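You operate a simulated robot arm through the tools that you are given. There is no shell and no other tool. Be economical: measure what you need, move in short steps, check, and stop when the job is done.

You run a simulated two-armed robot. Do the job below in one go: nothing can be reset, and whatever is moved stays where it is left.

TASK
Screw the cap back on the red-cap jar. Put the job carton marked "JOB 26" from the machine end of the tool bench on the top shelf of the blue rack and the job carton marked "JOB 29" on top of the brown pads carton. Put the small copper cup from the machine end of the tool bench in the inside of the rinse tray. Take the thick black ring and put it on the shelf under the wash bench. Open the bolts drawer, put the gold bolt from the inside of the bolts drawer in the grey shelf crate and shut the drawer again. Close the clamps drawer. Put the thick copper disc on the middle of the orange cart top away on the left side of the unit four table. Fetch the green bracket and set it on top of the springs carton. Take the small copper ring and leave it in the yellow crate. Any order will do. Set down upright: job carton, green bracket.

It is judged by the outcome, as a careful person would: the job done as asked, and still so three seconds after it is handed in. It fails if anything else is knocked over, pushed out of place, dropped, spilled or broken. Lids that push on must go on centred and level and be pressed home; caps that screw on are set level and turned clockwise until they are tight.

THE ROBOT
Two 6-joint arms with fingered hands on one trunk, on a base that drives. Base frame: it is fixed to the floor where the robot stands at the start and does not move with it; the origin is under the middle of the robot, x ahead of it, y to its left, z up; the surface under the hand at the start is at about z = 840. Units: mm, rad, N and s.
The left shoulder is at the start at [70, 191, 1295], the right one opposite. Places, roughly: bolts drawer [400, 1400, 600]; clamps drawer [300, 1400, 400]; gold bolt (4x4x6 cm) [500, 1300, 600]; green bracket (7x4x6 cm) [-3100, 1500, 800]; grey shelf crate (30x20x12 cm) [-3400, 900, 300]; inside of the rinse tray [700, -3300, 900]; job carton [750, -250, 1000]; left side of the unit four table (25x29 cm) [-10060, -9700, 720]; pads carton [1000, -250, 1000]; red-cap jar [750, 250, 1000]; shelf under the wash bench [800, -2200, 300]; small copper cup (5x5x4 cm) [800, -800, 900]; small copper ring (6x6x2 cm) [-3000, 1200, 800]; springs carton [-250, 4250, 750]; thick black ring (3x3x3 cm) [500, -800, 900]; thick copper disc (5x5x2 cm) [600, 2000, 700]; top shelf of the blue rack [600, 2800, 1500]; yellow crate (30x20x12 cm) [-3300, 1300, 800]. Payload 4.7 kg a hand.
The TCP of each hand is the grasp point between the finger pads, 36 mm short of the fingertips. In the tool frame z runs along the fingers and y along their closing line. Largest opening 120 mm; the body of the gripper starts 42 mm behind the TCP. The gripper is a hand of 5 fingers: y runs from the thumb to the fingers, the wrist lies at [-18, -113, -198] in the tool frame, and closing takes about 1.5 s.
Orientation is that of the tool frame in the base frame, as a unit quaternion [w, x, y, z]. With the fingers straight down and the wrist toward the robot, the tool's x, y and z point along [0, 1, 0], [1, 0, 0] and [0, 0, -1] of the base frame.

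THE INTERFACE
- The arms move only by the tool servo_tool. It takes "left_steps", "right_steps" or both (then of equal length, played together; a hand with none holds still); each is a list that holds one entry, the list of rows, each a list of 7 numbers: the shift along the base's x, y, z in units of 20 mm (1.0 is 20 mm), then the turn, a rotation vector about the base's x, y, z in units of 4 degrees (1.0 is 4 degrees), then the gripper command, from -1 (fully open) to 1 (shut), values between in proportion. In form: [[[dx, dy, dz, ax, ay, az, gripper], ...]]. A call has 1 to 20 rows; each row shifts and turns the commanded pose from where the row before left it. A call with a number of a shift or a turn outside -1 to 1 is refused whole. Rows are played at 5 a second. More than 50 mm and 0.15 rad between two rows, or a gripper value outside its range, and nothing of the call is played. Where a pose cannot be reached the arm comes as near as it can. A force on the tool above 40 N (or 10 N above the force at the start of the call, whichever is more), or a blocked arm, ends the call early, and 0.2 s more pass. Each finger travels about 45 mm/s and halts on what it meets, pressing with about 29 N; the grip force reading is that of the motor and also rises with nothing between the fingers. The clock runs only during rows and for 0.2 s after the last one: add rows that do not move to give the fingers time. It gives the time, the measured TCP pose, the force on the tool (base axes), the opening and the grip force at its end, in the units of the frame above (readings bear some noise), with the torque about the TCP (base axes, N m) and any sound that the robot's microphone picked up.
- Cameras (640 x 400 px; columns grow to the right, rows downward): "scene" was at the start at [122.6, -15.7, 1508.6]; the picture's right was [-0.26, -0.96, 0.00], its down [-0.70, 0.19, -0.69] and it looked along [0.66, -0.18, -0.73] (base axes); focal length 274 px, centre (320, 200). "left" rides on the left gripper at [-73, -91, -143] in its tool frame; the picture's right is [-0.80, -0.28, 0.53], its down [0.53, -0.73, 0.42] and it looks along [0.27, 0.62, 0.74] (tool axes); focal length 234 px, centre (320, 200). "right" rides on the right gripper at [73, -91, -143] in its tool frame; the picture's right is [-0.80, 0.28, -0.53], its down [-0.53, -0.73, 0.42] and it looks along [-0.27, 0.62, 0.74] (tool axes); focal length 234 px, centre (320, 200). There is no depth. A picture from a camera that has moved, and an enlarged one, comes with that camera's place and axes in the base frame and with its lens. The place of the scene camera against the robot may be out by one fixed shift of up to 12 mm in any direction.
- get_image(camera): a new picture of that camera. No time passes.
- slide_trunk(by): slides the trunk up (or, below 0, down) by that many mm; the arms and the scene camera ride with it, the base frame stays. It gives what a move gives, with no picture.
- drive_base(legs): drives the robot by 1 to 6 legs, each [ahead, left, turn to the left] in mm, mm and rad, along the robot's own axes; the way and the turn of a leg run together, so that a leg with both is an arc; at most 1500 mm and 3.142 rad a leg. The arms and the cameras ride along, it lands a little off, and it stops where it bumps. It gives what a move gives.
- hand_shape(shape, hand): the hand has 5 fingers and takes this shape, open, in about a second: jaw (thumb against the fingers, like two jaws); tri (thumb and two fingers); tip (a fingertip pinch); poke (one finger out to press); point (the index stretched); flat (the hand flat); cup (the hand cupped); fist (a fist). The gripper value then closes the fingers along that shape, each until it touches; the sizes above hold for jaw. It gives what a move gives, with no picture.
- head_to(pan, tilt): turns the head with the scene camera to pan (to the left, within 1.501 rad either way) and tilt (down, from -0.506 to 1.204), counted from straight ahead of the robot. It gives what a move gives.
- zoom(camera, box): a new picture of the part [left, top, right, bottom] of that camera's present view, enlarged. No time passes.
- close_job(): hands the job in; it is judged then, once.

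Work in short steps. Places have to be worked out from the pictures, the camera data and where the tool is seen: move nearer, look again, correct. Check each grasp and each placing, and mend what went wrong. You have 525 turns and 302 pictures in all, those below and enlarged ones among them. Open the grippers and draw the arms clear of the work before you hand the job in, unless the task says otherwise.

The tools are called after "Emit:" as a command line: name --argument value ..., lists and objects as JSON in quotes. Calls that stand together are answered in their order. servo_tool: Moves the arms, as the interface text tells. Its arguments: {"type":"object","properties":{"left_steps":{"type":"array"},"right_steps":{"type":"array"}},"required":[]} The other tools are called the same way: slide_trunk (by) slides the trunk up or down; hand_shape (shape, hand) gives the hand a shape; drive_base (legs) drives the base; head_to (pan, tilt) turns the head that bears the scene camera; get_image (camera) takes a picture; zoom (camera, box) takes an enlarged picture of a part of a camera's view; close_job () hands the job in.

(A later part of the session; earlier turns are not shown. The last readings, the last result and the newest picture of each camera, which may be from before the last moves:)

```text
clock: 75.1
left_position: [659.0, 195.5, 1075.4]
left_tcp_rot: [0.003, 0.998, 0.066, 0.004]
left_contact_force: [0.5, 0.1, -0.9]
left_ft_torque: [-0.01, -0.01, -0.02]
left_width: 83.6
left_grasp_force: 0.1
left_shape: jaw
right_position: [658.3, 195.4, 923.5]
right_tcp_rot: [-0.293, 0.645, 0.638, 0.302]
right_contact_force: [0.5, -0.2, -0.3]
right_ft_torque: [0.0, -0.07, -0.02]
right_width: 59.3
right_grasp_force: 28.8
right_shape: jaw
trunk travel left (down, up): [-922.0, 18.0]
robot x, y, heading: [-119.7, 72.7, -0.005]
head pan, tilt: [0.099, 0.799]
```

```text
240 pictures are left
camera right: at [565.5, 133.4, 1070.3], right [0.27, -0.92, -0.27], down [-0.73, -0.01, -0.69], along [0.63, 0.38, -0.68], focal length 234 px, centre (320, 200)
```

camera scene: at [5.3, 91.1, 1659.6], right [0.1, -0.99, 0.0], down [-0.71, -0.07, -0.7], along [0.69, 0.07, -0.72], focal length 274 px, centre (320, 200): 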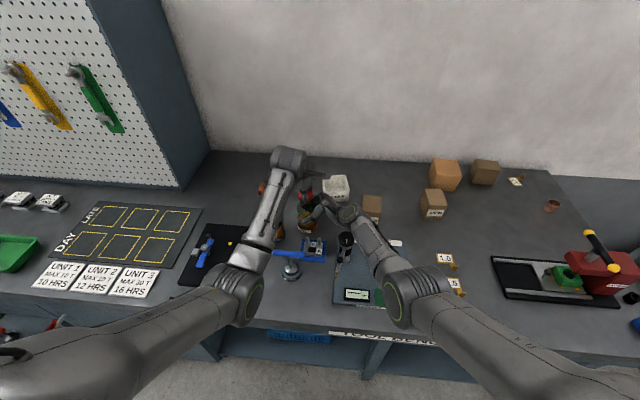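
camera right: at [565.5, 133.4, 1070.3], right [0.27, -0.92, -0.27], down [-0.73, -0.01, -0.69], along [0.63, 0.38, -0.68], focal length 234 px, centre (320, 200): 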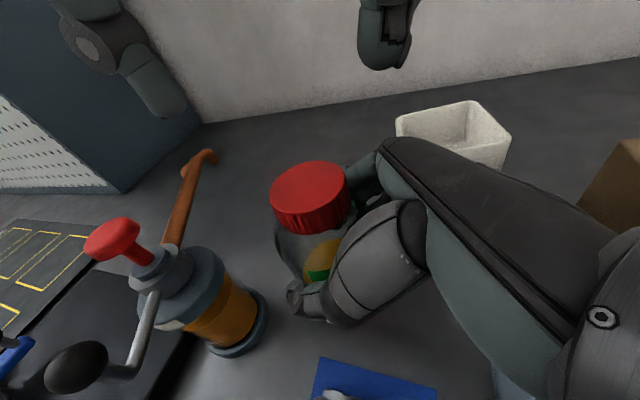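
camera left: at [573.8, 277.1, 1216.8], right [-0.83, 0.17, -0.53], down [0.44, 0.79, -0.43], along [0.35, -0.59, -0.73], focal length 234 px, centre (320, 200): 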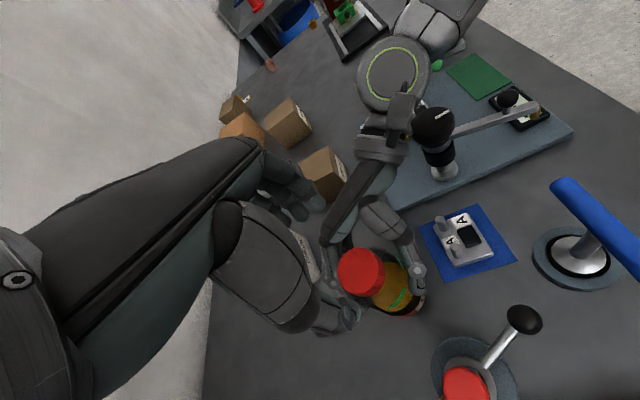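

Cap sits on the neck, looks level. I yaw the left hand back to about +38° above it for another turn.

Emit:
servo_tool --left_steps '[[[0, 0, 0, 0, 0, 1, -0.4], [0, 0, 0, 0, 0, 1, -0.4], [0, 0, 0, 0, 0, 1, -0.4], [0, 0, 0, 0, 0, 1, -0.4], [0, 0, 0, 0, 0, 1, -0.4], [0, 0, 0, 0, 0, 1, -0.4], [0, 0, 0, 0, 0, 1, -0.4], [0, 0, 0, 0, 0, 1, -0.4], [0, 0, 0, 0, 0, 1, -0.4], [0, 0, 0, 0, 0, 1, -0.4], [0, 0, 0, 0, 0, 1, -0.4], [0, 0, 0, 0, 0, 1, -0.4], [0, 0, 0, 0, 0, 1, -0.4], [0, 0, 0, 0, 0, 1, -0.4], [0, 0, 0, 0, 0, 1, -0.4], [0, 0, 0, 0, 0, 1, -0.4], [0, 0, 0, 0, 0, 1, -0.4], [0, 0, 0, 0, 0, 1, -0.4], [0, 0, 0, 0, 0, 1, -0.4], [0, 0, 0, 0, 0, 1, -0.4]]]'

Emit:
servo_tool --left_steps '[[[0, 0, 0, 0, 0, 1, -0.4], [0, 0, 0, 0, 0, 1, -0.4], [0, 0, 0, 0, 0, 1, -0.4], [0, 0, 0, 0, 0, 1, -0.4], [0, 0, 0, 0, 0, 1, -0.4], [0, 0, 0, 0, 0, 1, -0.4], [0, 0, 0, 0, 0, 1, -0.4], [0, 0, 0, 0, 0, 1, -0.4], [0, 0, 0, 0, 0, 1, -0.4], [0, 0, 0, 0, 0, 1, -0.4], [0, 0, 0, 0, 0, 0, -0.4]]]'

Emit:
zoom --camera "right" --box '[240, 120, 400, 240]'

Emit:
get_image --camera "left"

```text
clock: 79.3
left_position: [658.5, 194.0, 1075.5]
left_tcp_rot: [-0.001, 0.722, 0.692, 0.006]
left_contact_force: [0.0, 0.4, 0.8]
left_ft_torque: [-0.01, 0.0, 0.02]
left_width: 83.7
left_grasp_force: 0.1
left_shape: jaw
right_position: [659.3, 193.7, 923.7]
right_tcp_rot: [-0.293, 0.645, 0.638, 0.302]
right_contact_force: [0.2, 0.9, 0.9]
right_ft_torque: [0.06, -0.1, 0.0]
right_width: 59.4
right_grasp_force: 28.8
right_shape: jaw
trunk travel left (down, up): [-922.0, 18.0]
robot x, y, heading: [-120.9, 78.1, 0.001]
head pan, tilt: [0.099, 0.799]
```

```text
clock: 81.7
left_position: [657.6, 196.9, 1075.1]
left_tcp_rot: [-0.002, 0.442, 0.897, 0.004]
left_contact_force: [-0.4, 0.3, 0.8]
left_ft_torque: [-0.01, 0.01, 0.05]
left_width: 83.7
left_grasp_force: 0.0
left_shape: jaw
right_position: [658.8, 194.8, 924.2]
right_tcp_rot: [-0.293, 0.646, 0.638, 0.301]
right_contact_force: [0.0, -0.3, 1.0]
right_ft_torque: [-0.05, -0.09, 0.02]
right_width: 59.3
right_grasp_force: 29.0
right_shape: jaw
trunk travel left (down, up): [-922.0, 18.0]
robot x, y, heading: [-121.0, 76.7, 0.002]
head pan, tilt: [0.099, 0.799]
```

```text
3.33 times, centred on (320, 180) of right
camera zoom: at [565.3, 133.2, 1070.1], right [0.27, -0.92, -0.27], down [-0.73, -0.01, -0.68], along [0.63, 0.38, -0.68], focal length 781 px, centre (320, 267)
```

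zoom: 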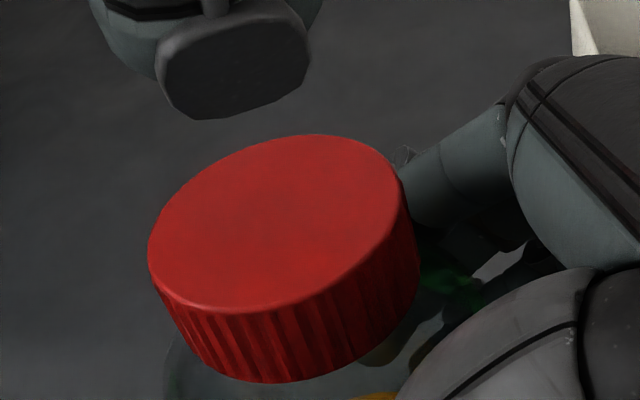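

```text
238 pictures are left
camera left: at [630.3, 80.8, 1216.1], right [0.27, -0.8, -0.53], down [-0.91, -0.02, -0.42], along [0.33, 0.6, -0.73], focal length 234 px, centre (320, 200)
```

left: 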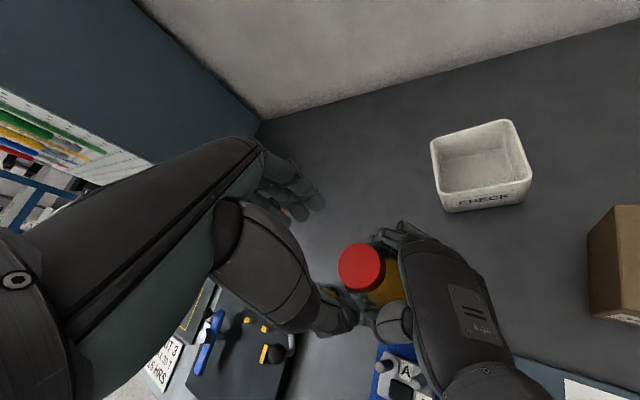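

The cap looks level. To keep the thumb clear of the right palm I go to yaw ≈+14°, lower and regrip.

Emit:
servo_tool --left_steps '[[[0, 0, 0, 0, 0, -1, -0.4], [0, 0, 0, 0, 0, -1, -0.4], [0, 0, 0, 0, 0, -1, -0.4], [0, 0, 0, 0, 0, -1, -0.4], [0, 0, -0.5, 0, 0, -1, -0.4], [0, 0, -1, 0, 0, -1, -0.4], [0, 0, -1, 0, 0, 0, -0.4], [0, 0, -0.75, 0, 0, 0, -0.4], [0, 0, 0, 0, 0, 0, 1], [0, 0, 0, 0, 0, 0, 1], [0, 0, 0, 0, 0, 0, 1], [0, 0, 0, 0, 0, 0, 1], [0, 0, 0, 0, 0, 0, 1], [0, 0, 0, 0, 0, 0, 1]]]'

```text
clock: 84.7
left_position: [657.3, 193.8, 1013.5]
left_tcp_rot: [0.0, 0.619, 0.785, 0.007]
left_contact_force: [-7.2, -2.3, 20.2]
left_ft_torque: [-0.48, 0.27, 0.02]
left_width: 35.1
left_grasp_force: 29.3
left_shape: jaw
right_position: [656.9, 193.4, 922.9]
right_tcp_rot: [-0.293, 0.645, 0.638, 0.301]
right_contact_force: [6.9, 2.1, -7.4]
right_ft_torque: [-0.04, -0.07, -0.06]
right_width: 58.8
right_grasp_force: 29.0
right_shape: jaw
trunk travel left (down, up): [-922.0, 18.0]
robot x, y, heading: [-121.4, 81.3, -0.003]
head pan, tilt: [0.099, 0.799]
```

Width is smaller than before (35 vs 42) with 20 N upward. I look before turning.

Emit:
zoom --camera "left" --box '[260, 190, 460, 340]'

Emit:
get_image --camera "right"

```text
2.67 times, centred on (360, 265) of left
camera zoom: at [583.4, 100.3, 1155.1], right [-0.08, -0.84, -0.53], down [-0.83, 0.35, -0.43], along [0.55, 0.41, -0.73], focal length 624 px, centre (213, 27)
```

zoom: 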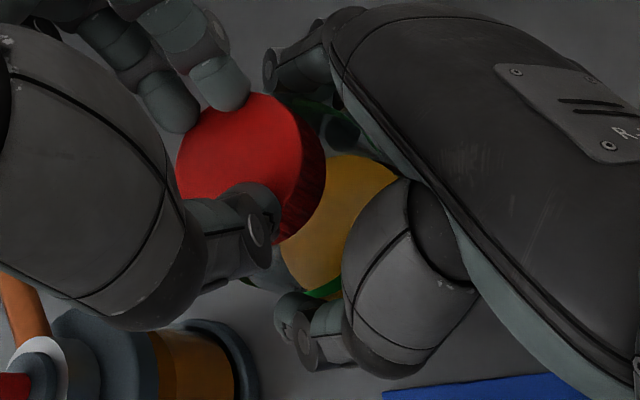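

```text
236 pictures are left
camera right: at [563.8, 132.7, 1070.8], right [0.27, -0.92, -0.27], down [-0.73, -0.01, -0.69], along [0.63, 0.38, -0.68], focal length 234 px, centre (320, 200)
```

right: 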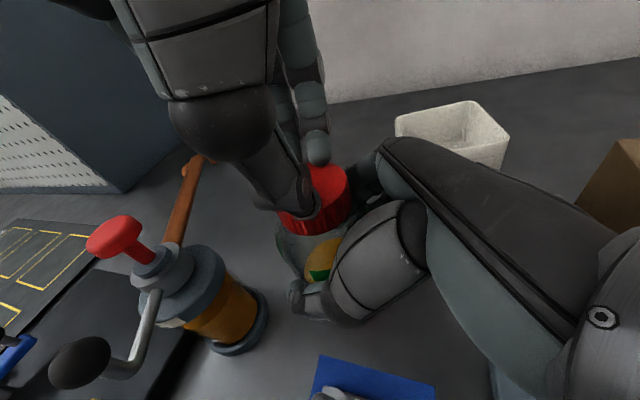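

The cap appears ~5 mm off toward −y relative to the left hand. I open, rise a little, shift, and look again.

Emit:
servo_tool --left_steps '[[[0, 0, 0, 0, 0, 0, -0.4], [0, 0, 0, 0, 0, 0, -0.4], [0, 0, 0, 0, 0, 0, -0.4], [0, 0, 0.6, 0, 0, 0, -0.4], [0, -0.2, 0.6, 0, 0, 0, -0.4], [0, 0, 0, 0, 0, 0, -0.4]]]'

Emit:
zoom --camera "left" --box '[260, 190, 460, 340]'

Emit:
zoom --camera "right" --box '[200, 120, 400, 260]'

```text
clock: 86.1
left_position: [657.8, 190.2, 1035.7]
left_tcp_rot: [-0.002, 0.619, 0.785, 0.006]
left_contact_force: [0.5, 0.0, 0.1]
left_ft_torque: [-0.02, -0.01, 0.0]
left_width: 83.8
left_grasp_force: 0.1
left_shape: jaw
right_position: [657.7, 195.2, 922.4]
right_tcp_rot: [-0.293, 0.644, 0.638, 0.302]
right_contact_force: [-0.2, 0.5, 0.8]
right_ft_torque: [-0.04, -0.1, 0.03]
right_width: 58.7
right_grasp_force: 29.0
right_shape: jaw
trunk travel left (down, up): [-922.0, 18.0]
robot x, y, heading: [-119.7, 75.7, 0.003]
head pan, tilt: [0.099, 0.799]
```

```text
2.67 times, centred on (360, 265) of left
camera zoom: at [585.6, 97.2, 1176.6], right [-0.08, -0.84, -0.53], down [-0.83, 0.35, -0.42], along [0.54, 0.41, -0.73], focal length 624 px, centre (213, 27)
```

zoom: 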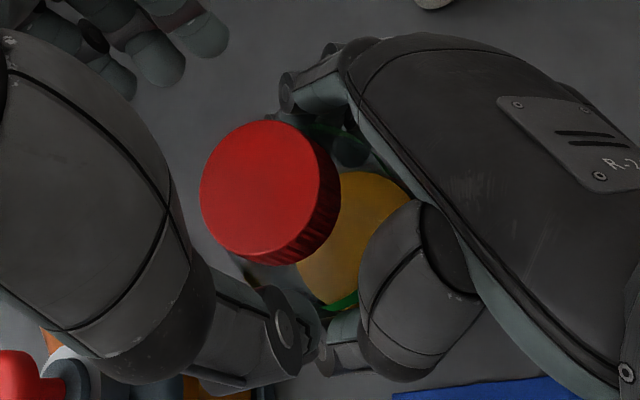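

```text
2.86 times, centred on (300, 190) of right
camera zoom: at [565.3, 133.2, 1070.2], right [0.27, -0.92, -0.27], down [-0.73, -0.01, -0.68], along [0.63, 0.38, -0.68], focal length 669 px, centre (377, 229)
```

zoom: 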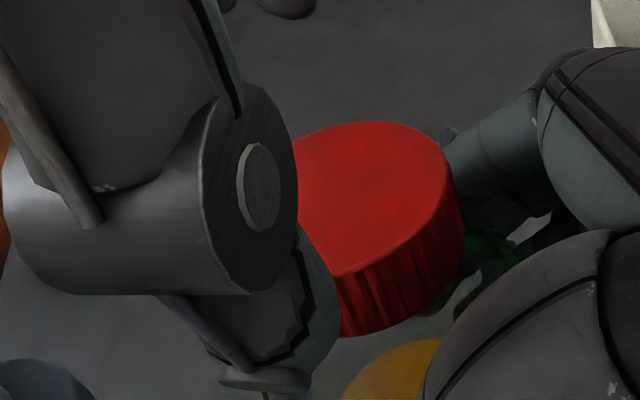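

Now the cap is centred in the hand in y. I lower to z≈1009 and check the force before closing.

Emit:
servo_tool --left_steps '[[[0, 0, -0.7, 0, 0, 0, -0.4], [0, 0, -0.63, 0, 0, 0, -0.4], [0, 0, 0, 0, 0, 0, -0.4]]]'

Emit:
servo_tool --left_steps '[[[0, 0, 0, 0, 0, 0, 0], [0, 0, 0, 0, 0, 0, 0.3], [0, 0, 0, 0, 0, 0, 1], [0, 0, 0, 0, 0, 0, 1], [0, 0, 0, 0, 0, 0, 1], [0, 0, 0, 0, 0, 0, 1], [0, 0, 0, 0, 0, 0, 1]]]'

Emit:
zoom --camera "left" --box '[260, 190, 460, 340]'

```text
clock: 86.9
left_position: [656.9, 190.5, 1008.0]
left_tcp_rot: [-0.001, 0.619, 0.785, 0.005]
left_contact_force: [0.7, -0.1, -1.1]
left_ft_torque: [0.03, 0.03, -0.02]
left_width: 83.6
left_grasp_force: 0.1
left_shape: jaw
right_position: [659.4, 194.6, 922.7]
right_tcp_rot: [-0.293, 0.645, 0.638, 0.302]
right_contact_force: [0.1, 0.6, 1.9]
right_ft_torque: [-0.04, -0.06, 0.02]
right_width: 58.6
right_grasp_force: 29.0
right_shape: jaw
trunk travel left (down, up): [-922.0, 18.0]
robot x, y, heading: [-122.2, 75.6, -0.003]
head pan, tilt: [0.099, 0.799]
```

```text
clock: 88.5
left_position: [656.4, 190.6, 1007.5]
left_tcp_rot: [-0.002, 0.619, 0.786, 0.005]
left_contact_force: [-3.5, -0.8, 2.4]
left_ft_torque: [-0.05, 0.14, 0.06]
left_width: 41.8
left_grasp_force: 29.1
left_shape: jaw
right_position: [659.4, 194.5, 922.8]
right_tcp_rot: [-0.294, 0.645, 0.638, 0.302]
right_contact_force: [3.8, 1.4, -0.4]
right_ft_torque: [-0.03, -0.01, 0.02]
right_width: 58.3
right_grasp_force: 28.8
right_shape: jaw
trunk travel left (down, up): [-922.0, 18.0]
robot x, y, heading: [-121.5, 75.8, 0.003]
head pan, tilt: [0.099, 0.799]
```

```text
2.67 times, centred on (360, 265) of left
camera zoom: at [584.1, 97.2, 1148.8], right [-0.08, -0.84, -0.53], down [-0.83, 0.35, -0.42], along [0.54, 0.41, -0.73], focal length 624 px, centre (213, 27)
```

zoom: 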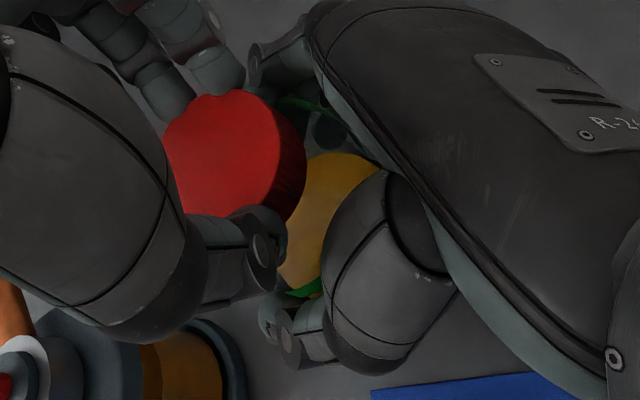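

Good grip (41.8 mm). I turn clockwise 24° and read the torque.

Emit:
servo_tool --left_steps '[[[0, 0, 0, 0, 0, -1, 1], [0, 0, -0.01, 0, 0, -1, 1], [0, 0, -0.01, 0, 0, -1, 1], [0, 0, -0.01, 0, 0, -1, 1], [0, 0, -0.01, 0, 0, -1, 1], [0, 0, -0.01, 0, 0, -1, 1], [0, 0, 0, 0, 0, 0, 1]]]'

Emit:
servo_tool --left_steps '[[[0, 0, 0, 0, 0, -1, 1], [0, 0, -0.01, 0, 0, -1, 1], [0, 0, -0.01, 0, 0, -1, 1], [0, 0, -0.01, 0, 0, -1, 1], [0, 0, -0.01, 0, 0, -1, 1], [0, 0, -0.01, 0, 0, -1, 1], [0, 0, 0, 0, 0, 0, 1]]]'

Emit:
zoom --camera "left" --box '[260, 190, 460, 340]'

```text
clock: 90.1
left_position: [657.8, 191.7, 1007.2]
left_tcp_rot: [0.0, 0.769, 0.639, 0.006]
left_contact_force: [-8.4, 2.0, 9.8]
left_ft_torque: [0.1, 0.47, 0.05]
left_width: 41.8
left_grasp_force: 28.8
left_shape: jaw
right_position: [659.4, 192.9, 924.3]
right_tcp_rot: [-0.293, 0.645, 0.639, 0.302]
right_contact_force: [7.7, -1.2, -2.5]
right_ft_torque: [-0.07, 0.08, -0.06]
right_width: 59.1
right_grasp_force: 28.9
right_shape: jaw
trunk travel left (down, up): [-922.0, 18.0]
robot x, y, heading: [-123.0, 78.0, 0.005]
head pan, tilt: [0.099, 0.799]
```

```text
clock: 91.7
left_position: [655.8, 191.4, 1007.5]
left_tcp_rot: [0.001, 0.885, 0.465, 0.006]
left_contact_force: [-7.4, 7.4, 11.6]
left_ft_torque: [0.33, 0.47, 0.08]
left_width: 41.6
left_grasp_force: 28.8
left_shape: jaw
right_position: [658.4, 192.7, 923.9]
right_tcp_rot: [-0.294, 0.644, 0.638, 0.301]
right_contact_force: [8.1, -8.5, 0.7]
right_ft_torque: [-0.09, 0.05, -0.1]
right_width: 59.4
right_grasp_force: 28.7
right_shape: jaw
trunk travel left (down, up): [-922.0, 18.0]
robot x, y, heading: [-119.5, 76.8, 0.002]
head pan, tilt: [0.099, 0.799]
```

```text
2.67 times, centred on (360, 265) of left
camera zoom: at [538.5, 183.0, 1148.0], right [-0.68, -0.5, -0.53], down [-0.3, 0.86, -0.42], along [0.67, -0.13, -0.73], focal length 624 px, centre (213, 27)
```

zoom: 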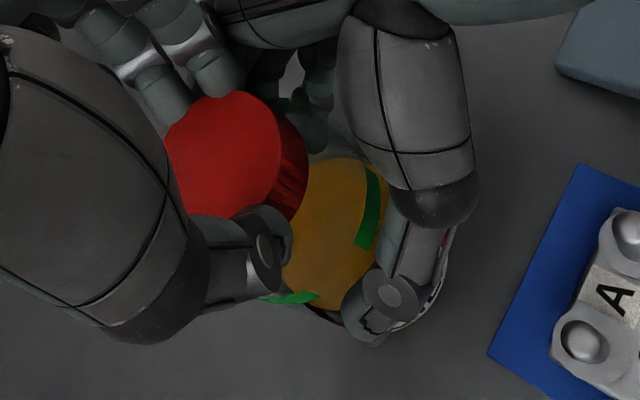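

Torque is tiny, so it is still running freely; a 10 N side force points along the thumb side. I shift 3 mm that way to relieve it, then continue the turn to about −65°.

Emit:
servo_tool --left_steps '[[[-0.12, 0.08, 0, 0, 0, 0, 1], [0, 0, 0, 0, 0, 0, 1]]]'

Emit:
servo_tool --left_steps '[[[0, 0, 0, 0, 0, -1, 1], [0, 0, -0.01, 0, 0, -1, 1], [0, 0, -0.01, 0, 0, -1, 1], [0, 0, -0.01, 0, 0, -1, 1], [0, 0, -0.01, 0, 0, -1, 1], [0, 0, -0.01, 0, 0, -1, 1], [0, 0, 0, 0, 0, 0, 1]]]'

```text
clock: 92.3
left_position: [654.4, 193.1, 1007.7]
left_tcp_rot: [0.002, 0.885, 0.465, 0.006]
left_contact_force: [-3.8, 7.3, 9.3]
left_ft_torque: [0.3, 0.24, 0.06]
left_width: 41.6
left_grasp_force: 29.1
left_shape: jaw
right_position: [656.7, 193.7, 924.0]
right_tcp_rot: [-0.294, 0.645, 0.638, 0.302]
right_contact_force: [1.8, -7.1, 0.3]
right_ft_torque: [-0.18, -0.1, -0.13]
right_width: 58.9
right_grasp_force: 29.0
right_shape: jaw
trunk travel left (down, up): [-922.0, 18.0]
robot x, y, heading: [-120.0, 74.8, -0.002]
head pan, tilt: [0.099, 0.799]
```

```text
clock: 93.9
left_position: [655.1, 193.2, 1006.8]
left_tcp_rot: [0.001, 0.962, 0.271, 0.007]
left_contact_force: [-2.0, 15.7, 15.9]
left_ft_torque: [0.35, 0.17, 0.37]
left_width: 41.7
left_grasp_force: 28.7
left_shape: jaw
right_position: [657.3, 193.0, 923.9]
right_tcp_rot: [-0.292, 0.645, 0.638, 0.301]
right_contact_force: [0.3, -15.0, -1.1]
right_ft_torque: [0.6, -0.27, -0.4]
right_width: 59.0
right_grasp_force: 28.7
right_shape: jaw
trunk travel left (down, up): [-922.0, 18.0]
robot x, y, heading: [-124.4, 75.1, 0.004]
head pan, tilt: [0.099, 0.799]
```

The side force again suggests the left fingers brush the right hand below about −45°. I open slightly, rise, yaw back to +20° and regrip for strokes within a safe range.

Emit:
servo_tool --left_steps '[[[0, 0, 0, 0, 0, 0, 0.12], [0, 0, 0, 0, 0, 0, 0.12], [0, 0, 0.6, 0, 0, 0, 0.12], [0, 0, 1, 0, 0, 1, 0.1], [0, 0, 0.4, 0, 0, 1, -0.2], [0, 0, 0, 0, 0, 1, -0.4], [0, 0, 0, 0, 0, 1, -0.4], [0, 0, 0, 0, 0, 1, -0.4], [0, 0, 0, 0, 0, 1, -0.4], [0, 0, 0, 0, 0, 1, -0.4], [0, 0, 0, 0, 0, 1, -0.4], [0, 0, 0, 0, 0, 1, -0.4], [0, 0, 0, 0, 0, 1, -0.4], [0, 0, 0, 0, 0, 1, -0.4], [0, 0, 0, 0, 0, 1, -0.4], [0, 0, 0, 0, 0, 1, -0.4], [0, 0, 0, 0, 0, 1, -0.4], [0, 0, 0, 0, 0, 1, -0.4], [0, 0, 0, 0, 0, 1, -0.4], [0, 0, 0, 0, 0, 1, -0.4]]]'

Emit:
servo_tool --left_steps '[[[0.1, -0.05, 0, 0, 0, 1, -0.4], [0, 0, 0, 0, 0, 0.7, -0.4], [0, 0, 0, 0, 0, 0, -0.4]]]'

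Emit:
zoom --camera "left" --box '[260, 190, 460, 340]'

Emit:
zoom --camera "right" --box '[200, 120, 400, 260]'

```text
clock: 98.1
left_position: [654.1, 192.9, 1045.5]
left_tcp_rot: [-0.001, 0.646, 0.763, 0.006]
left_contact_force: [-0.3, -0.6, 0.3]
left_ft_torque: [-0.03, 0.0, 0.0]
left_width: 83.6
left_grasp_force: 0.1
left_shape: jaw
right_position: [658.9, 195.0, 922.5]
right_tcp_rot: [-0.293, 0.645, 0.638, 0.302]
right_contact_force: [0.3, 2.0, 3.2]
right_ft_torque: [0.05, -0.09, 0.03]
right_width: 59.0
right_grasp_force: 29.0
right_shape: jaw
trunk travel left (down, up): [-922.0, 18.0]
robot x, y, heading: [-119.2, 78.4, 0.0]
head pan, tilt: [0.099, 0.799]
```

```text
clock: 98.9
left_position: [656.6, 191.8, 1045.6]
left_tcp_rot: [-0.001, 0.6, 0.8, 0.005]
left_contact_force: [-0.2, 0.7, 0.2]
left_ft_torque: [0.01, -0.02, -0.02]
left_width: 83.5
left_grasp_force: 0.0
left_shape: jaw
right_position: [658.1, 193.3, 923.8]
right_tcp_rot: [-0.293, 0.645, 0.638, 0.301]
right_contact_force: [0.7, 0.0, 2.2]
right_ft_torque: [-0.02, -0.16, 0.02]
right_width: 58.7
right_grasp_force: 29.0
right_shape: jaw
trunk travel left (down, up): [-922.0, 18.0]
robot x, y, heading: [-118.3, 77.9, 0.0]
head pan, tilt: [0.099, 0.799]
```

```text
2.67 times, centred on (360, 265) of left
camera zoom: at [588.9, 95.8, 1186.6], right [-0.04, -0.84, -0.53], down [-0.85, 0.31, -0.42], along [0.52, 0.44, -0.73], focal length 624 px, centre (213, 27)
```

zoom: 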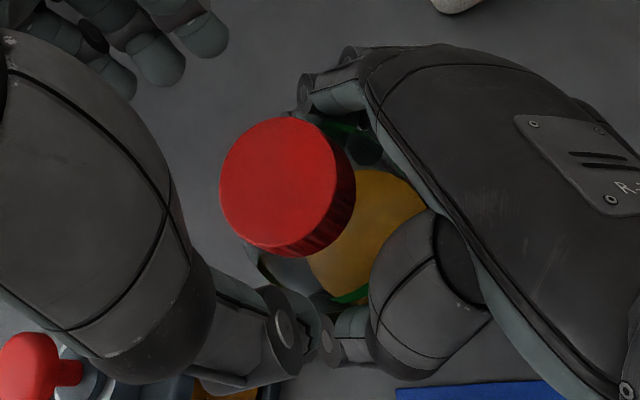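

```text
2.86 times, centred on (300, 190) of right
camera zoom: at [565.2, 133.3, 1070.2], right [0.27, -0.92, -0.27], down [-0.73, -0.01, -0.68], along [0.63, 0.38, -0.68], focal length 669 px, centre (377, 229)
```

zoom: 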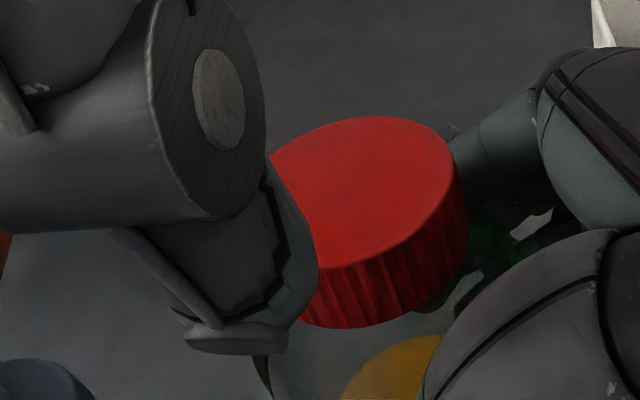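

Cap centre about (658, 191), matching the hand. I lower, grip and make a 56° clockwise stroke.

Emit:
servo_tool --left_steps '[[[0.05, 0, -0.65, 0, 0, 0, -0.4], [0, 0, -0.65, 0, 0, 0, -0.4], [0, 0, -0.62, 0, 0, 0, -0.4], [0, 0, 0, 0, 0, 0, 0], [0, 0, 0, 0, 0, 0, 0.3], [0, 0, 0, 0, 0, 0, 1], [0, 0, 0, 0, 0, 0, 1], [0, 0, 0, 0, 0, 0, 1], [0, 0, 0, 0, 0, 0, 1]]]'

Emit:
servo_tool --left_steps '[[[0, 0, 0, 0, 0, -1, 1], [0, 0, -0.01, 0, 0, -1, 1], [0, 0, -0.01, 0, 0, -1, 1], [0, 0, -0.01, 0, 0, -1, 1], [0, 0, -0.01, 0, 0, -1, 1], [0, 0, -0.01, 0, 0, -1, 1], [0, 0, -0.01, 0, 0, -1, 1], [0, 0, 0, 0, 0, 0, 1]]]'

Emit:
servo_tool --left_steps '[[[0, 0, 0, 0, 0, -1, 1], [0, 0, -0.01, 0, 0, -1, 1], [0, 0, -0.01, 0, 0, -1, 1], [0, 0, -0.01, 0, 0, -1, 1], [0, 0, -0.01, 0, 0, -1, 1], [0, 0, -0.01, 0, 0, -1, 1], [0, 0, -0.01, 0, 0, -1, 1], [0, 0, 0, 0, 0, 0, 1]]]'

```text
clock: 100.9
left_position: [659.0, 190.6, 1003.7]
left_tcp_rot: [-0.002, 0.599, 0.801, 0.006]
left_contact_force: [-2.8, -0.2, 0.9]
left_ft_torque: [-0.02, 0.1, 0.03]
left_width: 42.8
left_grasp_force: 28.8
left_shape: jaw
right_position: [659.6, 194.2, 923.9]
right_tcp_rot: [-0.294, 0.645, 0.638, 0.302]
right_contact_force: [3.5, 0.9, 1.7]
right_ft_torque: [-0.02, 0.0, 0.05]
right_width: 58.8
right_grasp_force: 28.8
right_shape: jaw
trunk travel left (down, up): [-922.0, 18.0]
robot x, y, heading: [-124.4, 75.8, -0.004]
head pan, tilt: [0.099, 0.799]
```

```text
clock: 102.7
left_position: [658.3, 192.4, 1004.5]
left_tcp_rot: [0.0, 0.776, 0.631, 0.005]
left_contact_force: [-7.8, 3.9, 0.7]
left_ft_torque: [0.16, 0.45, 0.09]
left_width: 42.4
left_grasp_force: 29.0
left_shape: jaw
right_position: [659.3, 193.7, 924.0]
right_tcp_rot: [-0.294, 0.644, 0.638, 0.302]
right_contact_force: [8.0, -3.7, 4.5]
right_ft_torque: [0.0, 0.03, -0.01]
right_width: 58.9
right_grasp_force: 29.4
right_shape: jaw
trunk travel left (down, up): [-922.0, 18.0]
robot x, y, heading: [-119.6, 76.4, -0.005]
head pan, tilt: [0.099, 0.799]
```

```text
clock: 104.5
left_position: [658.1, 192.1, 1003.6]
left_tcp_rot: [0.001, 0.905, 0.425, 0.006]
left_contact_force: [-6.6, 11.4, 1.9]
left_ft_torque: [0.48, 0.45, 0.17]
left_width: 42.3
left_grasp_force: 29.1
left_shape: jaw
right_position: [657.3, 193.5, 923.4]
right_tcp_rot: [-0.293, 0.645, 0.638, 0.302]
right_contact_force: [7.5, -11.7, 5.8]
right_ft_torque: [0.22, -0.19, -0.2]
right_width: 58.7
right_grasp_force: 29.3
right_shape: jaw
trunk travel left (down, up): [-922.0, 18.0]
robot x, y, heading: [-118.6, 79.1, 0.001]
head pan, tilt: [0.099, 0.799]
```

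The thread runs with low torque. I make further strokes in place: open a bit, yaw back 56° (shifting TCP slightly to the rotation centre), close, turn.

Emit:
servo_tool --left_steps '[[[0, 0, 0, 0, 0, 0, 0], [0, 0, 0, 0, 0, 0, -0.05], [0.1, 0.05, 0, 0, 0, 1, -0.05], [0, 0, 0, 0, 0, 1, -0.05], [0, 0, 0, 0, 0, 1, -0.05], [0, 0, 0, 0, 0, 1, -0.05], [0, 0, 0, 0, 0, 1, -0.05], [0, 0, 0, 0, 0, 1, -0.05], [0, 0, 0, 0, 0, 1, -0.05], [0, 0, 0, 0, 0, 1, -0.05], [0, 0, 0, 0, 0, 1, -0.05], [0, 0, 0, 0, 0, 1, -0.05], [0, 0, 0, 0, 0, 1, -0.05], [0, 0, 0, 0, 0, 1, -0.05], [0, 0, 0, 0, 0, 1, -0.05], [0, 0, 0, 0, 0, 1, -0.05], [0, 0, 0, 0, 0, 0, 1], [0, 0, 0, 0, 0, 0, 1], [0, 0, 0, 0, 0, 0, 1], [0, 0, 0, 0, 0, 0, 1]]]'

Emit:
servo_tool --left_steps '[[[0, 0, 0, 0, 0, 0, 1], [0, 0, 0, 0, 0, -1, 1], [0, 0, -0.01, 0, 0, -1, 1], [0, 0, -0.01, 0, 0, -1, 1], [0, 0, -0.01, 0, 0, -1, 1], [0, 0, -0.01, 0, 0, -1, 1], [0, 0, -0.01, 0, 0, -1, 1], [0, 0, -0.01, 0, 0, -1, 1], [0, 0, 0, 0, 0, -1, 1], [0, 0, -0.01, 0, 0, -1, 1], [0, 0, -0.01, 0, 0, -1, 1], [0, 0, -0.01, 0, 0, -1, 1], [0, 0, -0.01, 0, 0, -1, 1], [0, 0, -0.01, 0, 0, -1, 1], [0, 0, -0.01, 0, 0, -1, 1], [0, 0, 0, 0, 0, 0, 1]]]'

Emit:
zoom --camera "right" --box '[200, 120, 400, 260]'

```text
clock: 108.7
left_position: [660.5, 193.5, 1004.2]
left_tcp_rot: [-0.001, 0.6, 0.8, 0.006]
left_contact_force: [-3.6, 0.0, 0.6]
left_ft_torque: [-0.03, 0.1, 0.01]
left_width: 42.5
left_grasp_force: 29.0
left_shape: jaw
right_position: [659.2, 194.2, 923.5]
right_tcp_rot: [-0.294, 0.645, 0.637, 0.302]
right_contact_force: [3.7, 1.3, 1.5]
right_ft_torque: [-0.01, 0.03, 0.03]
right_width: 58.5
right_grasp_force: 29.0
right_shape: jaw
trunk travel left (down, up): [-922.0, 18.0]
robot x, y, heading: [-122.3, 74.8, 0.001]
head pan, tilt: [0.099, 0.799]
```

```text
clock: 112.1
left_position: [659.8, 192.0, 1002.2]
left_tcp_rot: [0.001, 0.905, 0.425, 0.006]
left_contact_force: [-6.3, 12.5, 11.6]
left_ft_torque: [0.38, 0.42, 0.25]
left_width: 42.7
left_grasp_force: 28.8
left_shape: jaw
right_position: [657.5, 193.7, 924.2]
right_tcp_rot: [-0.293, 0.645, 0.638, 0.302]
right_contact_force: [3.9, -11.6, 1.5]
right_ft_torque: [0.14, -0.21, -0.3]
right_width: 58.4
right_grasp_force: 29.0
right_shape: jaw
trunk travel left (down, up): [-922.0, 18.0]
robot x, y, heading: [-119.9, 79.4, -0.005]
head pan, tilt: [0.099, 0.799]
```

```text
2.86 times, centred on (300, 190) of right
camera zoom: at [563.9, 132.3, 1071.1], right [0.27, -0.92, -0.27], down [-0.73, -0.01, -0.69], along [0.63, 0.38, -0.67], focal length 669 px, centre (377, 229)
```

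zoom: 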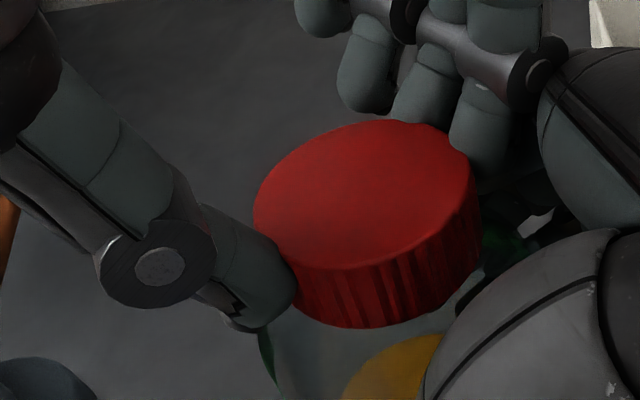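

Near −40° the left fingers come close to the right hand. I shift the strokes to between about +32° and −24°.

Emit:
servo_tool --left_steps '[[[0, 0, 0, 0, 0, 0, 0], [0, 0, 0, 0, 0, 1, -0.05], [0, 0, 0, 0, 0, 1, -0.05], [0, 0, 0, 0, 0, 1, -0.05], [0, 0, 0, 0, 0, 1, -0.05], [0, 0, 0, 0, 0, 1, -0.05], [0, 0, 0, 0, 0, 1, -0.05], [0, 0, 0, 0, 0, 1, -0.05], [0, 0, 0, 0, 0, 1, -0.05], [0, 0, 0, 0, 0, 1, -0.05], [0, 0, 0, 0, 0, 1, -0.05], [0, 0, 0, 0, 0, 1, -0.05], [0, 0, 0, 0, 0, 1, -0.05], [0, 0, 0, 0, 0, 1, -0.05], [0, 0, 0, 0, 0, 1, -0.05], [0, 0, 0, 0, 0, 1, -0.05], [0, 0, 0, 0, 0, 1, -0.05], [0, 0, 0, 0, 0, 1, -0.05], [0, 0, 0, 0, 0, 1, -0.05], [0, 0, 0, 0, 0, 0, -0.05]]]'

Emit:
servo_tool --left_steps '[[[0, 0, 0, 0, 0, 0, 1], [0, 0, 0, 0, 0, 0, 1], [0, 0, 0, 0, 0, 0, 1], [0, 0, 0, 0, 0, 0, 1], [0, 0, 0, 0, 0, -1, 1], [0, 0, 0, 0, 0, -1, 1], [0, 0, -0.01, 0, 0, -1, 1], [0, 0, -0.01, 0, 0, -1, 1], [0, 0, -0.01, 0, 0, -1, 1], [0, 0, -0.01, 0, 0, -1, 1], [0, 0, -0.01, 0, 0, -1, 1], [0, 0, -0.01, 0, 0, -1, 1], [0, 0, 0, 0, 0, -1, 1], [0, 0, -0.01, 0, 0, -1, 1], [0, 0, -0.01, 0, 0, -1, 1], [0, 0, -0.01, 0, 0, -1, 1], [0, 0, -0.01, 0, 0, -1, 1], [0, 0, -0.01, 0, 0, -1, 1], [0, 0, 0, 0, 0, 0, 1]]]'

```text
clock: 116.3
left_position: [661.0, 193.1, 1001.9]
left_tcp_rot: [-0.002, 0.482, 0.876, 0.005]
left_contact_force: [-1.0, 3.6, 0.9]
left_ft_torque: [0.05, 0.05, -0.19]
left_width: 62.4
left_grasp_force: 0.0
left_shape: jaw
right_position: [658.2, 192.9, 925.0]
right_tcp_rot: [-0.293, 0.645, 0.638, 0.301]
right_contact_force: [0.9, -3.4, 2.3]
right_ft_torque: [0.21, -0.07, 0.21]
right_width: 58.4
right_grasp_force: 29.3
right_shape: jaw
trunk travel left (down, up): [-922.0, 18.0]
robot x, y, heading: [-121.5, 81.3, 0.002]
head pan, tilt: [0.099, 0.799]
```

```text
clock: 120.3
left_position: [660.1, 192.9, 1002.2]
left_tcp_rot: [0.001, 0.837, 0.547, 0.007]
left_contact_force: [-0.6, 7.6, 15.4]
left_ft_torque: [0.23, 0.17, 0.46]
left_width: 44.6
left_grasp_force: 29.3
left_shape: jaw
right_position: [657.3, 194.2, 924.1]
right_tcp_rot: [-0.293, 0.645, 0.638, 0.303]
right_contact_force: [3.6, -8.2, 1.1]
right_ft_torque: [-0.15, -0.33, -0.36]
right_width: 57.5
right_grasp_force: 29.1
right_shape: jaw
trunk travel left (down, up): [-922.0, 18.0]
robot x, y, heading: [-119.8, 76.3, 0.001]
head pan, tilt: [0.099, 0.799]
```

Torque is growing (0.46). Another stroke.

Emit:
servo_tool --left_steps '[[[0, 0, 0, 0, 0, 0, 0], [0, 0, 0, 0, 0, 0, -0.05], [0, 0, 0, 0, 0, 1, -0.05], [0, 0, 0, 0, 0, 1, -0.05], [0, 0, 0, 0, 0, 1, -0.05], [0, 0, 0, 0, 0, 1, -0.05], [0, 0, 0, 0, 0, 1, -0.05], [0, 0, 0, 0, 0, 1, -0.05], [0, 0, 0, 0, 0, 1, -0.05], [0, 0, 0, 0, 0, 1, -0.05], [0, 0, 0, 0, 0, 1, -0.05], [0, 0, 0, 0, 0, 1, -0.05], [0, 0, 0, 0, 0, 1, -0.05], [0, 0, 0, 0, 0, 1, -0.05], [0, 0, 0, 0, 0, 1, -0.05], [0, 0, 0, 0, 0, 0, 1], [0, 0, 0, 0, 0, 0, 1], [0, 0, 0, 0, 0, 0, 1], [0, 0, 0, 0, 0, 0, 1], [0, 0, 0, 0, 0, 0, 1]]]'

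Emit:
servo_tool --left_steps '[[[0, 0, 0, 0, 0, -1, 1], [0, 0, 0, 0, 0, -1, 1], [0, 0, 0, 0, 0, -1, 1], [0, 0, 0, 0, 0, -1, 1], [0, 0, 0, 0, 0, -1, 1], [0, 0, 0, 0, 0, -1, 1], [0, 0, 0, 0, 0, 0, 1]]]'

Emit:
servo_tool --left_steps '[[[0, 0, 0, 0, 0, -1, 1], [0, 0, 0, 0, 0, -1, 1], [0, 0, 0, 0, 0, -1, 1], [0, 0, 0, 0, 0, -1, 1], [0, 0, 0, 0, 0, -1, 1], [0, 0, 0, 0, 0, -1, 1], [0, 0, 0, 0, 0, 0, 1]]]'

Emit:
zoom --camera "right" --box '[200, 120, 400, 260]'

```text
clock: 124.5
left_position: [659.9, 191.5, 999.9]
left_tcp_rot: [-0.002, 0.513, 0.858, 0.006]
left_contact_force: [2.1, 3.8, 0.1]
left_ft_torque: [0.14, -0.14, 0.04]
left_width: 42.7
left_grasp_force: 29.1
left_shape: jaw
right_position: [658.2, 194.8, 923.3]
right_tcp_rot: [-0.293, 0.645, 0.638, 0.301]
right_contact_force: [-0.8, -3.5, 5.5]
right_ft_torque: [-0.06, -0.2, 0.0]
right_width: 57.7
right_grasp_force: 29.4
right_shape: jaw
trunk travel left (down, up): [-922.0, 18.0]
robot x, y, heading: [-122.0, 80.0, 0.003]
head pan, tilt: [0.099, 0.799]
```

```text
clock: 126.1
left_position: [660.6, 192.1, 1000.0]
left_tcp_rot: [0.0, 0.68, 0.733, 0.006]
left_contact_force: [-1.1, 2.2, 1.9]
left_ft_torque: [0.03, 0.05, 0.35]
left_width: 41.9
left_grasp_force: 28.6
left_shape: jaw
right_position: [657.4, 194.3, 922.4]
right_tcp_rot: [-0.293, 0.645, 0.638, 0.302]
right_contact_force: [3.2, -1.3, 4.2]
right_ft_torque: [-0.05, -0.23, -0.28]
right_width: 56.8
right_grasp_force: 29.4
right_shape: jaw
trunk travel left (down, up): [-922.0, 18.0]
robot x, y, heading: [-123.2, 75.1, 0.002]
head pan, tilt: [0.099, 0.799]
```

```text
clock: 127.7
left_position: [660.5, 194.2, 999.1]
left_tcp_rot: [0.0, 0.818, 0.575, 0.005]
left_contact_force: [2.4, -5.3, 3.0]
left_ft_torque: [-0.19, 0.04, 0.58]
left_width: 41.1
left_grasp_force: 29.2
left_shape: jaw
right_position: [658.2, 194.5, 922.3]
right_tcp_rot: [-0.295, 0.645, 0.637, 0.301]
right_contact_force: [-1.6, 4.9, -6.3]
right_ft_torque: [-0.23, -0.19, -0.5]
right_width: 52.3
right_grasp_force: 28.7
right_shape: jaw
trunk travel left (down, up): [-922.0, 18.0]
robot x, y, heading: [-121.9, 76.4, -0.001]
head pan, tilt: [0.099, 0.799]
```

```text
2.86 times, centred on (300, 190) of right
camera zoom: at [565.1, 133.1, 1069.2], right [0.27, -0.92, -0.27], down [-0.73, -0.01, -0.68], along [0.63, 0.38, -0.68], focal length 669 px, centre (377, 229)
```

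zoom: 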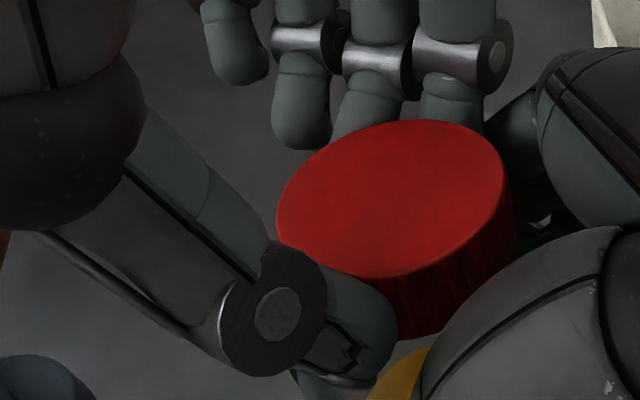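

Torque is 0.5–0.6 and the jar starts to slip in the right hand, so the cap seems tight. I open the left hand, rise and inspect.

Emit:
servo_tool --left_steps '[[[0, 0, 0, 0, 0, 0, 0], [0, 0, 0, 0, 0, 0, -0.2], [0, 0, 0.6, 0, 0, 0, -0.4], [0, 0, 1, 0, 0, 0, -0.4], [0, 0, 1, 0, 0, 0, -0.4], [0, 0, 1, 0, 0, 0, -0.4], [0, 0, 1, 0, 0, 0, -0.4], [0, 0, 1, 0, 0, 0, -0.4], [0, 0, 0, 0, 0, 0, -0.4]]]'

Emit:
get_image --camera "left"

Emit:
zoom --camera "right" --box '[220, 120, 420, 320]'

Emit:
zoom --camera "scene" --box '[250, 160, 410, 260]'

```text
clock: 129.7
left_position: [661.9, 193.7, 1111.1]
left_tcp_rot: [0.0, 0.818, 0.576, 0.005]
left_contact_force: [0.4, -0.1, 0.0]
left_ft_torque: [0.01, -0.04, 0.0]
left_width: 83.5
left_grasp_force: 0.1
left_shape: jaw
right_position: [658.9, 194.8, 922.2]
right_tcp_rot: [-0.293, 0.645, 0.637, 0.303]
right_contact_force: [-0.1, -0.2, -1.2]
right_ft_torque: [0.06, -0.03, -0.02]
right_width: 52.2
right_grasp_force: 29.1
right_shape: jaw
trunk travel left (down, up): [-922.0, 18.0]
robot x, y, heading: [-121.3, 77.3, -0.003]
head pan, tilt: [0.099, 0.799]
```

```text
227 pictures are left
camera left: at [549.1, 154.4, 1252.5], right [-0.53, -0.66, -0.53], down [-0.51, 0.75, -0.42], along [0.68, 0.05, -0.73], focal length 234 px, centre (320, 200)
```

left: 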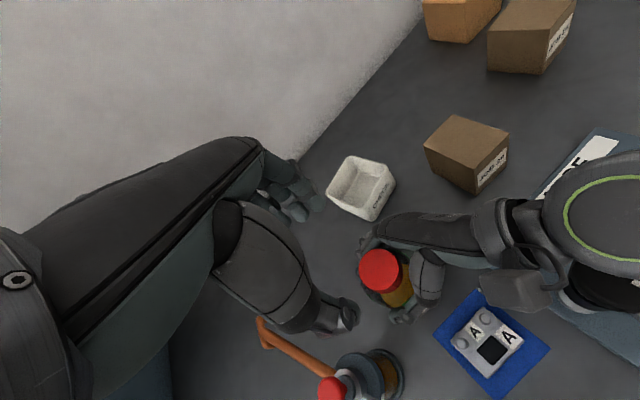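

```text
2.00 times, centred on (320, 220) of right
camera zoom: at [565.6, 133.1, 1069.7], right [0.27, -0.92, -0.27], down [-0.73, -0.01, -0.68], along [0.63, 0.38, -0.68], focal length 468 px, centre (320, 160)
```

zoom: 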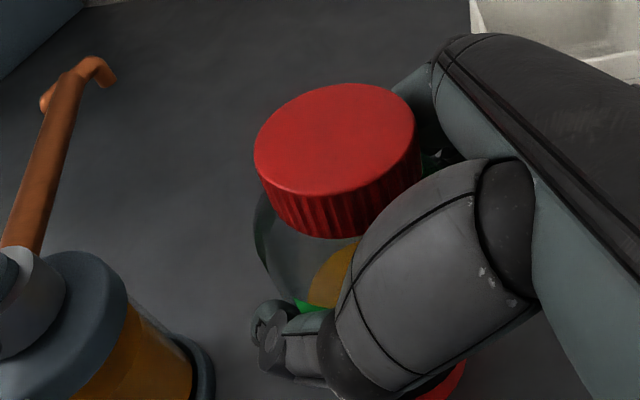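

```text
4.00 times, centred on (330, 210) of scene
camera zoom: at [5.7, 91.1, 1659.6], right [0.1, -0.99, 0.0], down [-0.71, -0.07, -0.7], along [0.69, 0.07, -0.72], focal length 1096 px, centre (280, 160)
```

zoom: 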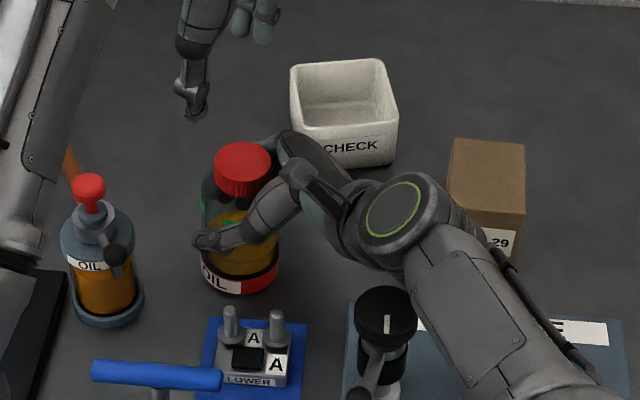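

The cap is level and the jar upright, but it slid about 8 mm into the right hand. I re-centre the right hand on it and do one more tightening check.

Emit:
servo_tool --right_steps '[[[0, 0, 0, 0, 0, 0, 0], [0, 0, 0, 0, 0, 0, -0.2], [0, 0, 0, 0, 0, 0, -0.4], [-0.05, -0.45, 0, 0, 0, 0, -0.4], [0, 0, 0, 0, 0, 0, -0.4], [0, 0, 0, 0, 0, 0, 1], [0, 0, 0, 0, 0, 0, 1], [0, 0, 0, 0, 0, 0, 1], [0, 0, 0, 0, 0, 0, 1], [0, 0, 0, 0, 0, 0, 1], [0, 0, 0, 0, 0, 0, 1]]]'

Emit:
zoom --camera "left" --box '[320, 200, 520, 350]'

Emit:
zoom --camera "right" --box '[220, 120, 420, 320]'

```text
clock: 132.1
left_position: [659.9, 193.6, 1110.6]
left_tcp_rot: [0.001, 0.818, 0.575, 0.005]
left_contact_force: [-0.2, -0.1, -0.6]
left_ft_torque: [0.03, 0.02, -0.01]
left_width: 83.7
left_grasp_force: 0.0
left_shape: jaw
right_position: [657.3, 184.7, 922.8]
right_tcp_rot: [-0.294, 0.645, 0.637, 0.302]
right_contact_force: [0.8, 0.7, 1.1]
right_ft_torque: [-0.03, -0.11, 0.02]
right_width: 54.9
right_grasp_force: 28.8
right_shape: jaw
trunk travel left (down, up): [-922.0, 18.0]
robot x, y, heading: [-120.6, 74.1, 0.005]
head pan, tilt: [0.099, 0.799]
```

```text
2.67 times, centred on (420, 275) of left
camera zoom: at [548.9, 154.3, 1252.5], right [-0.53, -0.66, -0.53], down [-0.51, 0.75, -0.42], along [0.68, 0.05, -0.73], focal length 624 px, centre (53, 0)
```

zoom: 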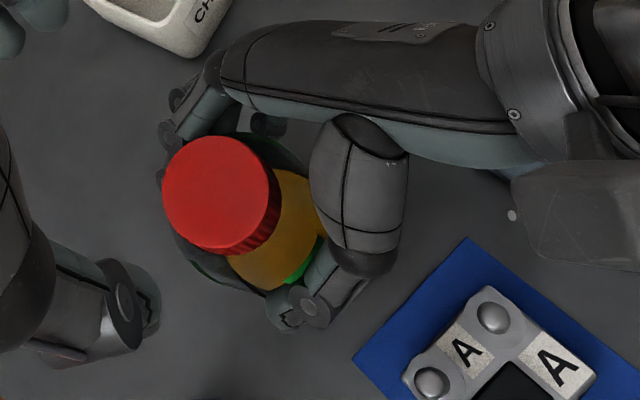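

```text
2.00 times, centred on (320, 220) of right
camera zoom: at [564.0, 124.3, 1070.2], right [0.27, -0.92, -0.27], down [-0.73, -0.01, -0.68], along [0.63, 0.38, -0.68], focal length 468 px, centre (320, 160)
```

zoom: 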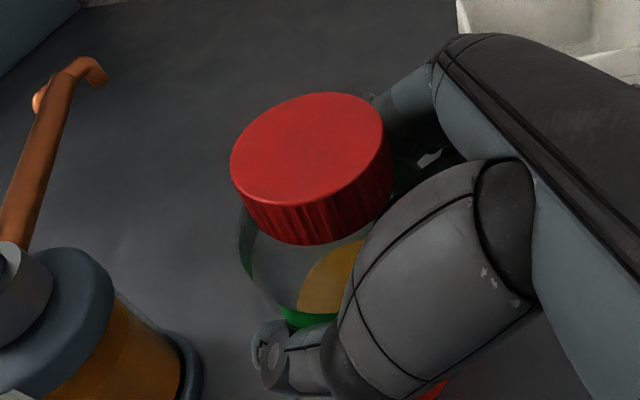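

Right hand re-centred. I bring the left hand back to yaw +16° over the cap, lower and grip.

Emit:
servo_tool --left_steps '[[[-0.15, -0.45, 0, 0, 0, 1, -0.4], [0, 0, 0, 0, 0, 1, -0.4], [0, 0, 0, 0, 0, 1, -0.4], [0, 0, -0.4, 0, 0, 1, -0.4], [0, 0, -0.8, 0, 0, 1, -0.4], [0, 0, -0.8, 0, 0, 1, -0.4], [0, 0, -0.8, 0, 0, 1, -0.4], [0, 0, -0.8, 0, 0, 1, -0.4], [0, 0, -0.8, 0, 0, 1, -0.4], [0, 0, -0.8, 0, 0, 0, -0.4], [0, 0, -0.3, 0, 0, 0, -0.4], [0, 0, 0, 0, 0, 0, 0], [0, 0, 0, 0, 0, 0, 1], [0, 0, 0, 0, 0, 0, 1], [0, 0, 0, 0, 0, 0, 1], [0, 0, 0, 0, 0, 0, 1]]]'

Emit:
servo_tool --left_steps '[[[0, 0, 0, 0, 0, 0, 1], [0, 0, 0, 0, 0, -1, 1], [0, 0, 0, 0, 0, -1, 1], [0, 0, 0, 0, 0, -1, 1], [0, 0, 0, 0, 0, -1, 1], [0, 0, 0, 0, 0, -1, 1], [0, 0, 0, 0, 0, 0, 1]]]'

Emit:
servo_tool --left_steps '[[[0, 0, 0, 0, 0, -1, 1], [0, 0, 0, 0, 0, -1, 1], [0, 0, 0, 0, 0, -1, 1], [0, 0, 0, 0, 0, -1, 1], [0, 0, 0, 0, 0, -1, 1], [0, 0, 0, 0, 0, 0, 1]]]'

Emit:
zoom --camera "right" --box '[220, 120, 420, 320]'

```text
clock: 135.5
left_position: [657.1, 181.9, 1000.8]
left_tcp_rot: [-0.001, 0.599, 0.8, 0.005]
left_contact_force: [-3.3, -1.0, 0.7]
left_ft_torque: [-0.03, 0.07, -0.03]
left_width: 41.9
left_grasp_force: 28.8
left_shape: jaw
right_position: [656.5, 186.4, 923.6]
right_tcp_rot: [-0.293, 0.645, 0.638, 0.302]
right_contact_force: [3.9, 0.5, 0.8]
right_ft_torque: [-0.03, 0.01, 0.04]
right_width: 54.8
right_grasp_force: 28.7
right_shape: jaw
trunk travel left (down, up): [-922.0, 18.0]
robot x, y, heading: [-121.2, 79.6, 0.002]
head pan, tilt: [0.099, 0.799]
```

```text
clock: 137.1
left_position: [657.0, 183.4, 1001.5]
left_tcp_rot: [-0.001, 0.731, 0.683, 0.006]
left_contact_force: [-2.9, 2.0, 2.2]
left_ft_torque: [0.13, 0.15, 0.46]
left_width: 41.8
left_grasp_force: 29.3
left_shape: jaw
right_position: [656.7, 185.1, 923.6]
right_tcp_rot: [-0.293, 0.645, 0.638, 0.302]
right_contact_force: [5.4, -3.6, 4.5]
right_ft_torque: [-0.16, -0.23, -0.35]
right_width: 54.1
right_grasp_force: 28.4
right_shape: jaw
trunk travel left (down, up): [-922.0, 18.0]
robot x, y, heading: [-123.2, 78.9, -0.003]
head pan, tilt: [0.099, 0.799]
```

```text
clock: 138.5
left_position: [657.9, 184.1, 1002.1]
left_tcp_rot: [0.0, 0.837, 0.547, 0.006]
left_contact_force: [1.5, 2.8, 1.2]
left_ft_torque: [0.1, -0.03, 0.67]
left_width: 40.5
left_grasp_force: 29.1
left_shape: jaw
right_position: [656.9, 185.7, 923.1]
right_tcp_rot: [-0.294, 0.644, 0.638, 0.302]
right_contact_force: [0.6, -0.8, 2.4]
right_ft_torque: [-0.01, -0.25, -0.61]
right_width: 53.0
right_grasp_force: 29.1
right_shape: jaw
trunk travel left (down, up): [-922.0, 18.0]
robot x, y, heading: [-118.5, 77.9, 0.003]
head pan, tilt: [0.099, 0.799]
```

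```text
2.00 times, centred on (320, 220) of right
camera zoom: at [563.3, 124.4, 1070.2], right [0.27, -0.92, -0.27], down [-0.73, -0.01, -0.68], along [0.63, 0.38, -0.68], focal length 468 px, centre (320, 160)
```

zoom: 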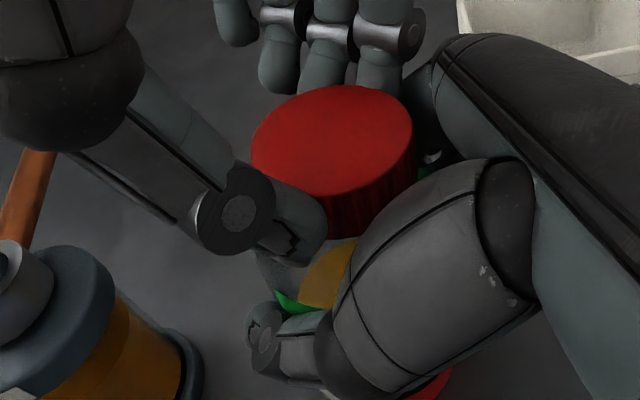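

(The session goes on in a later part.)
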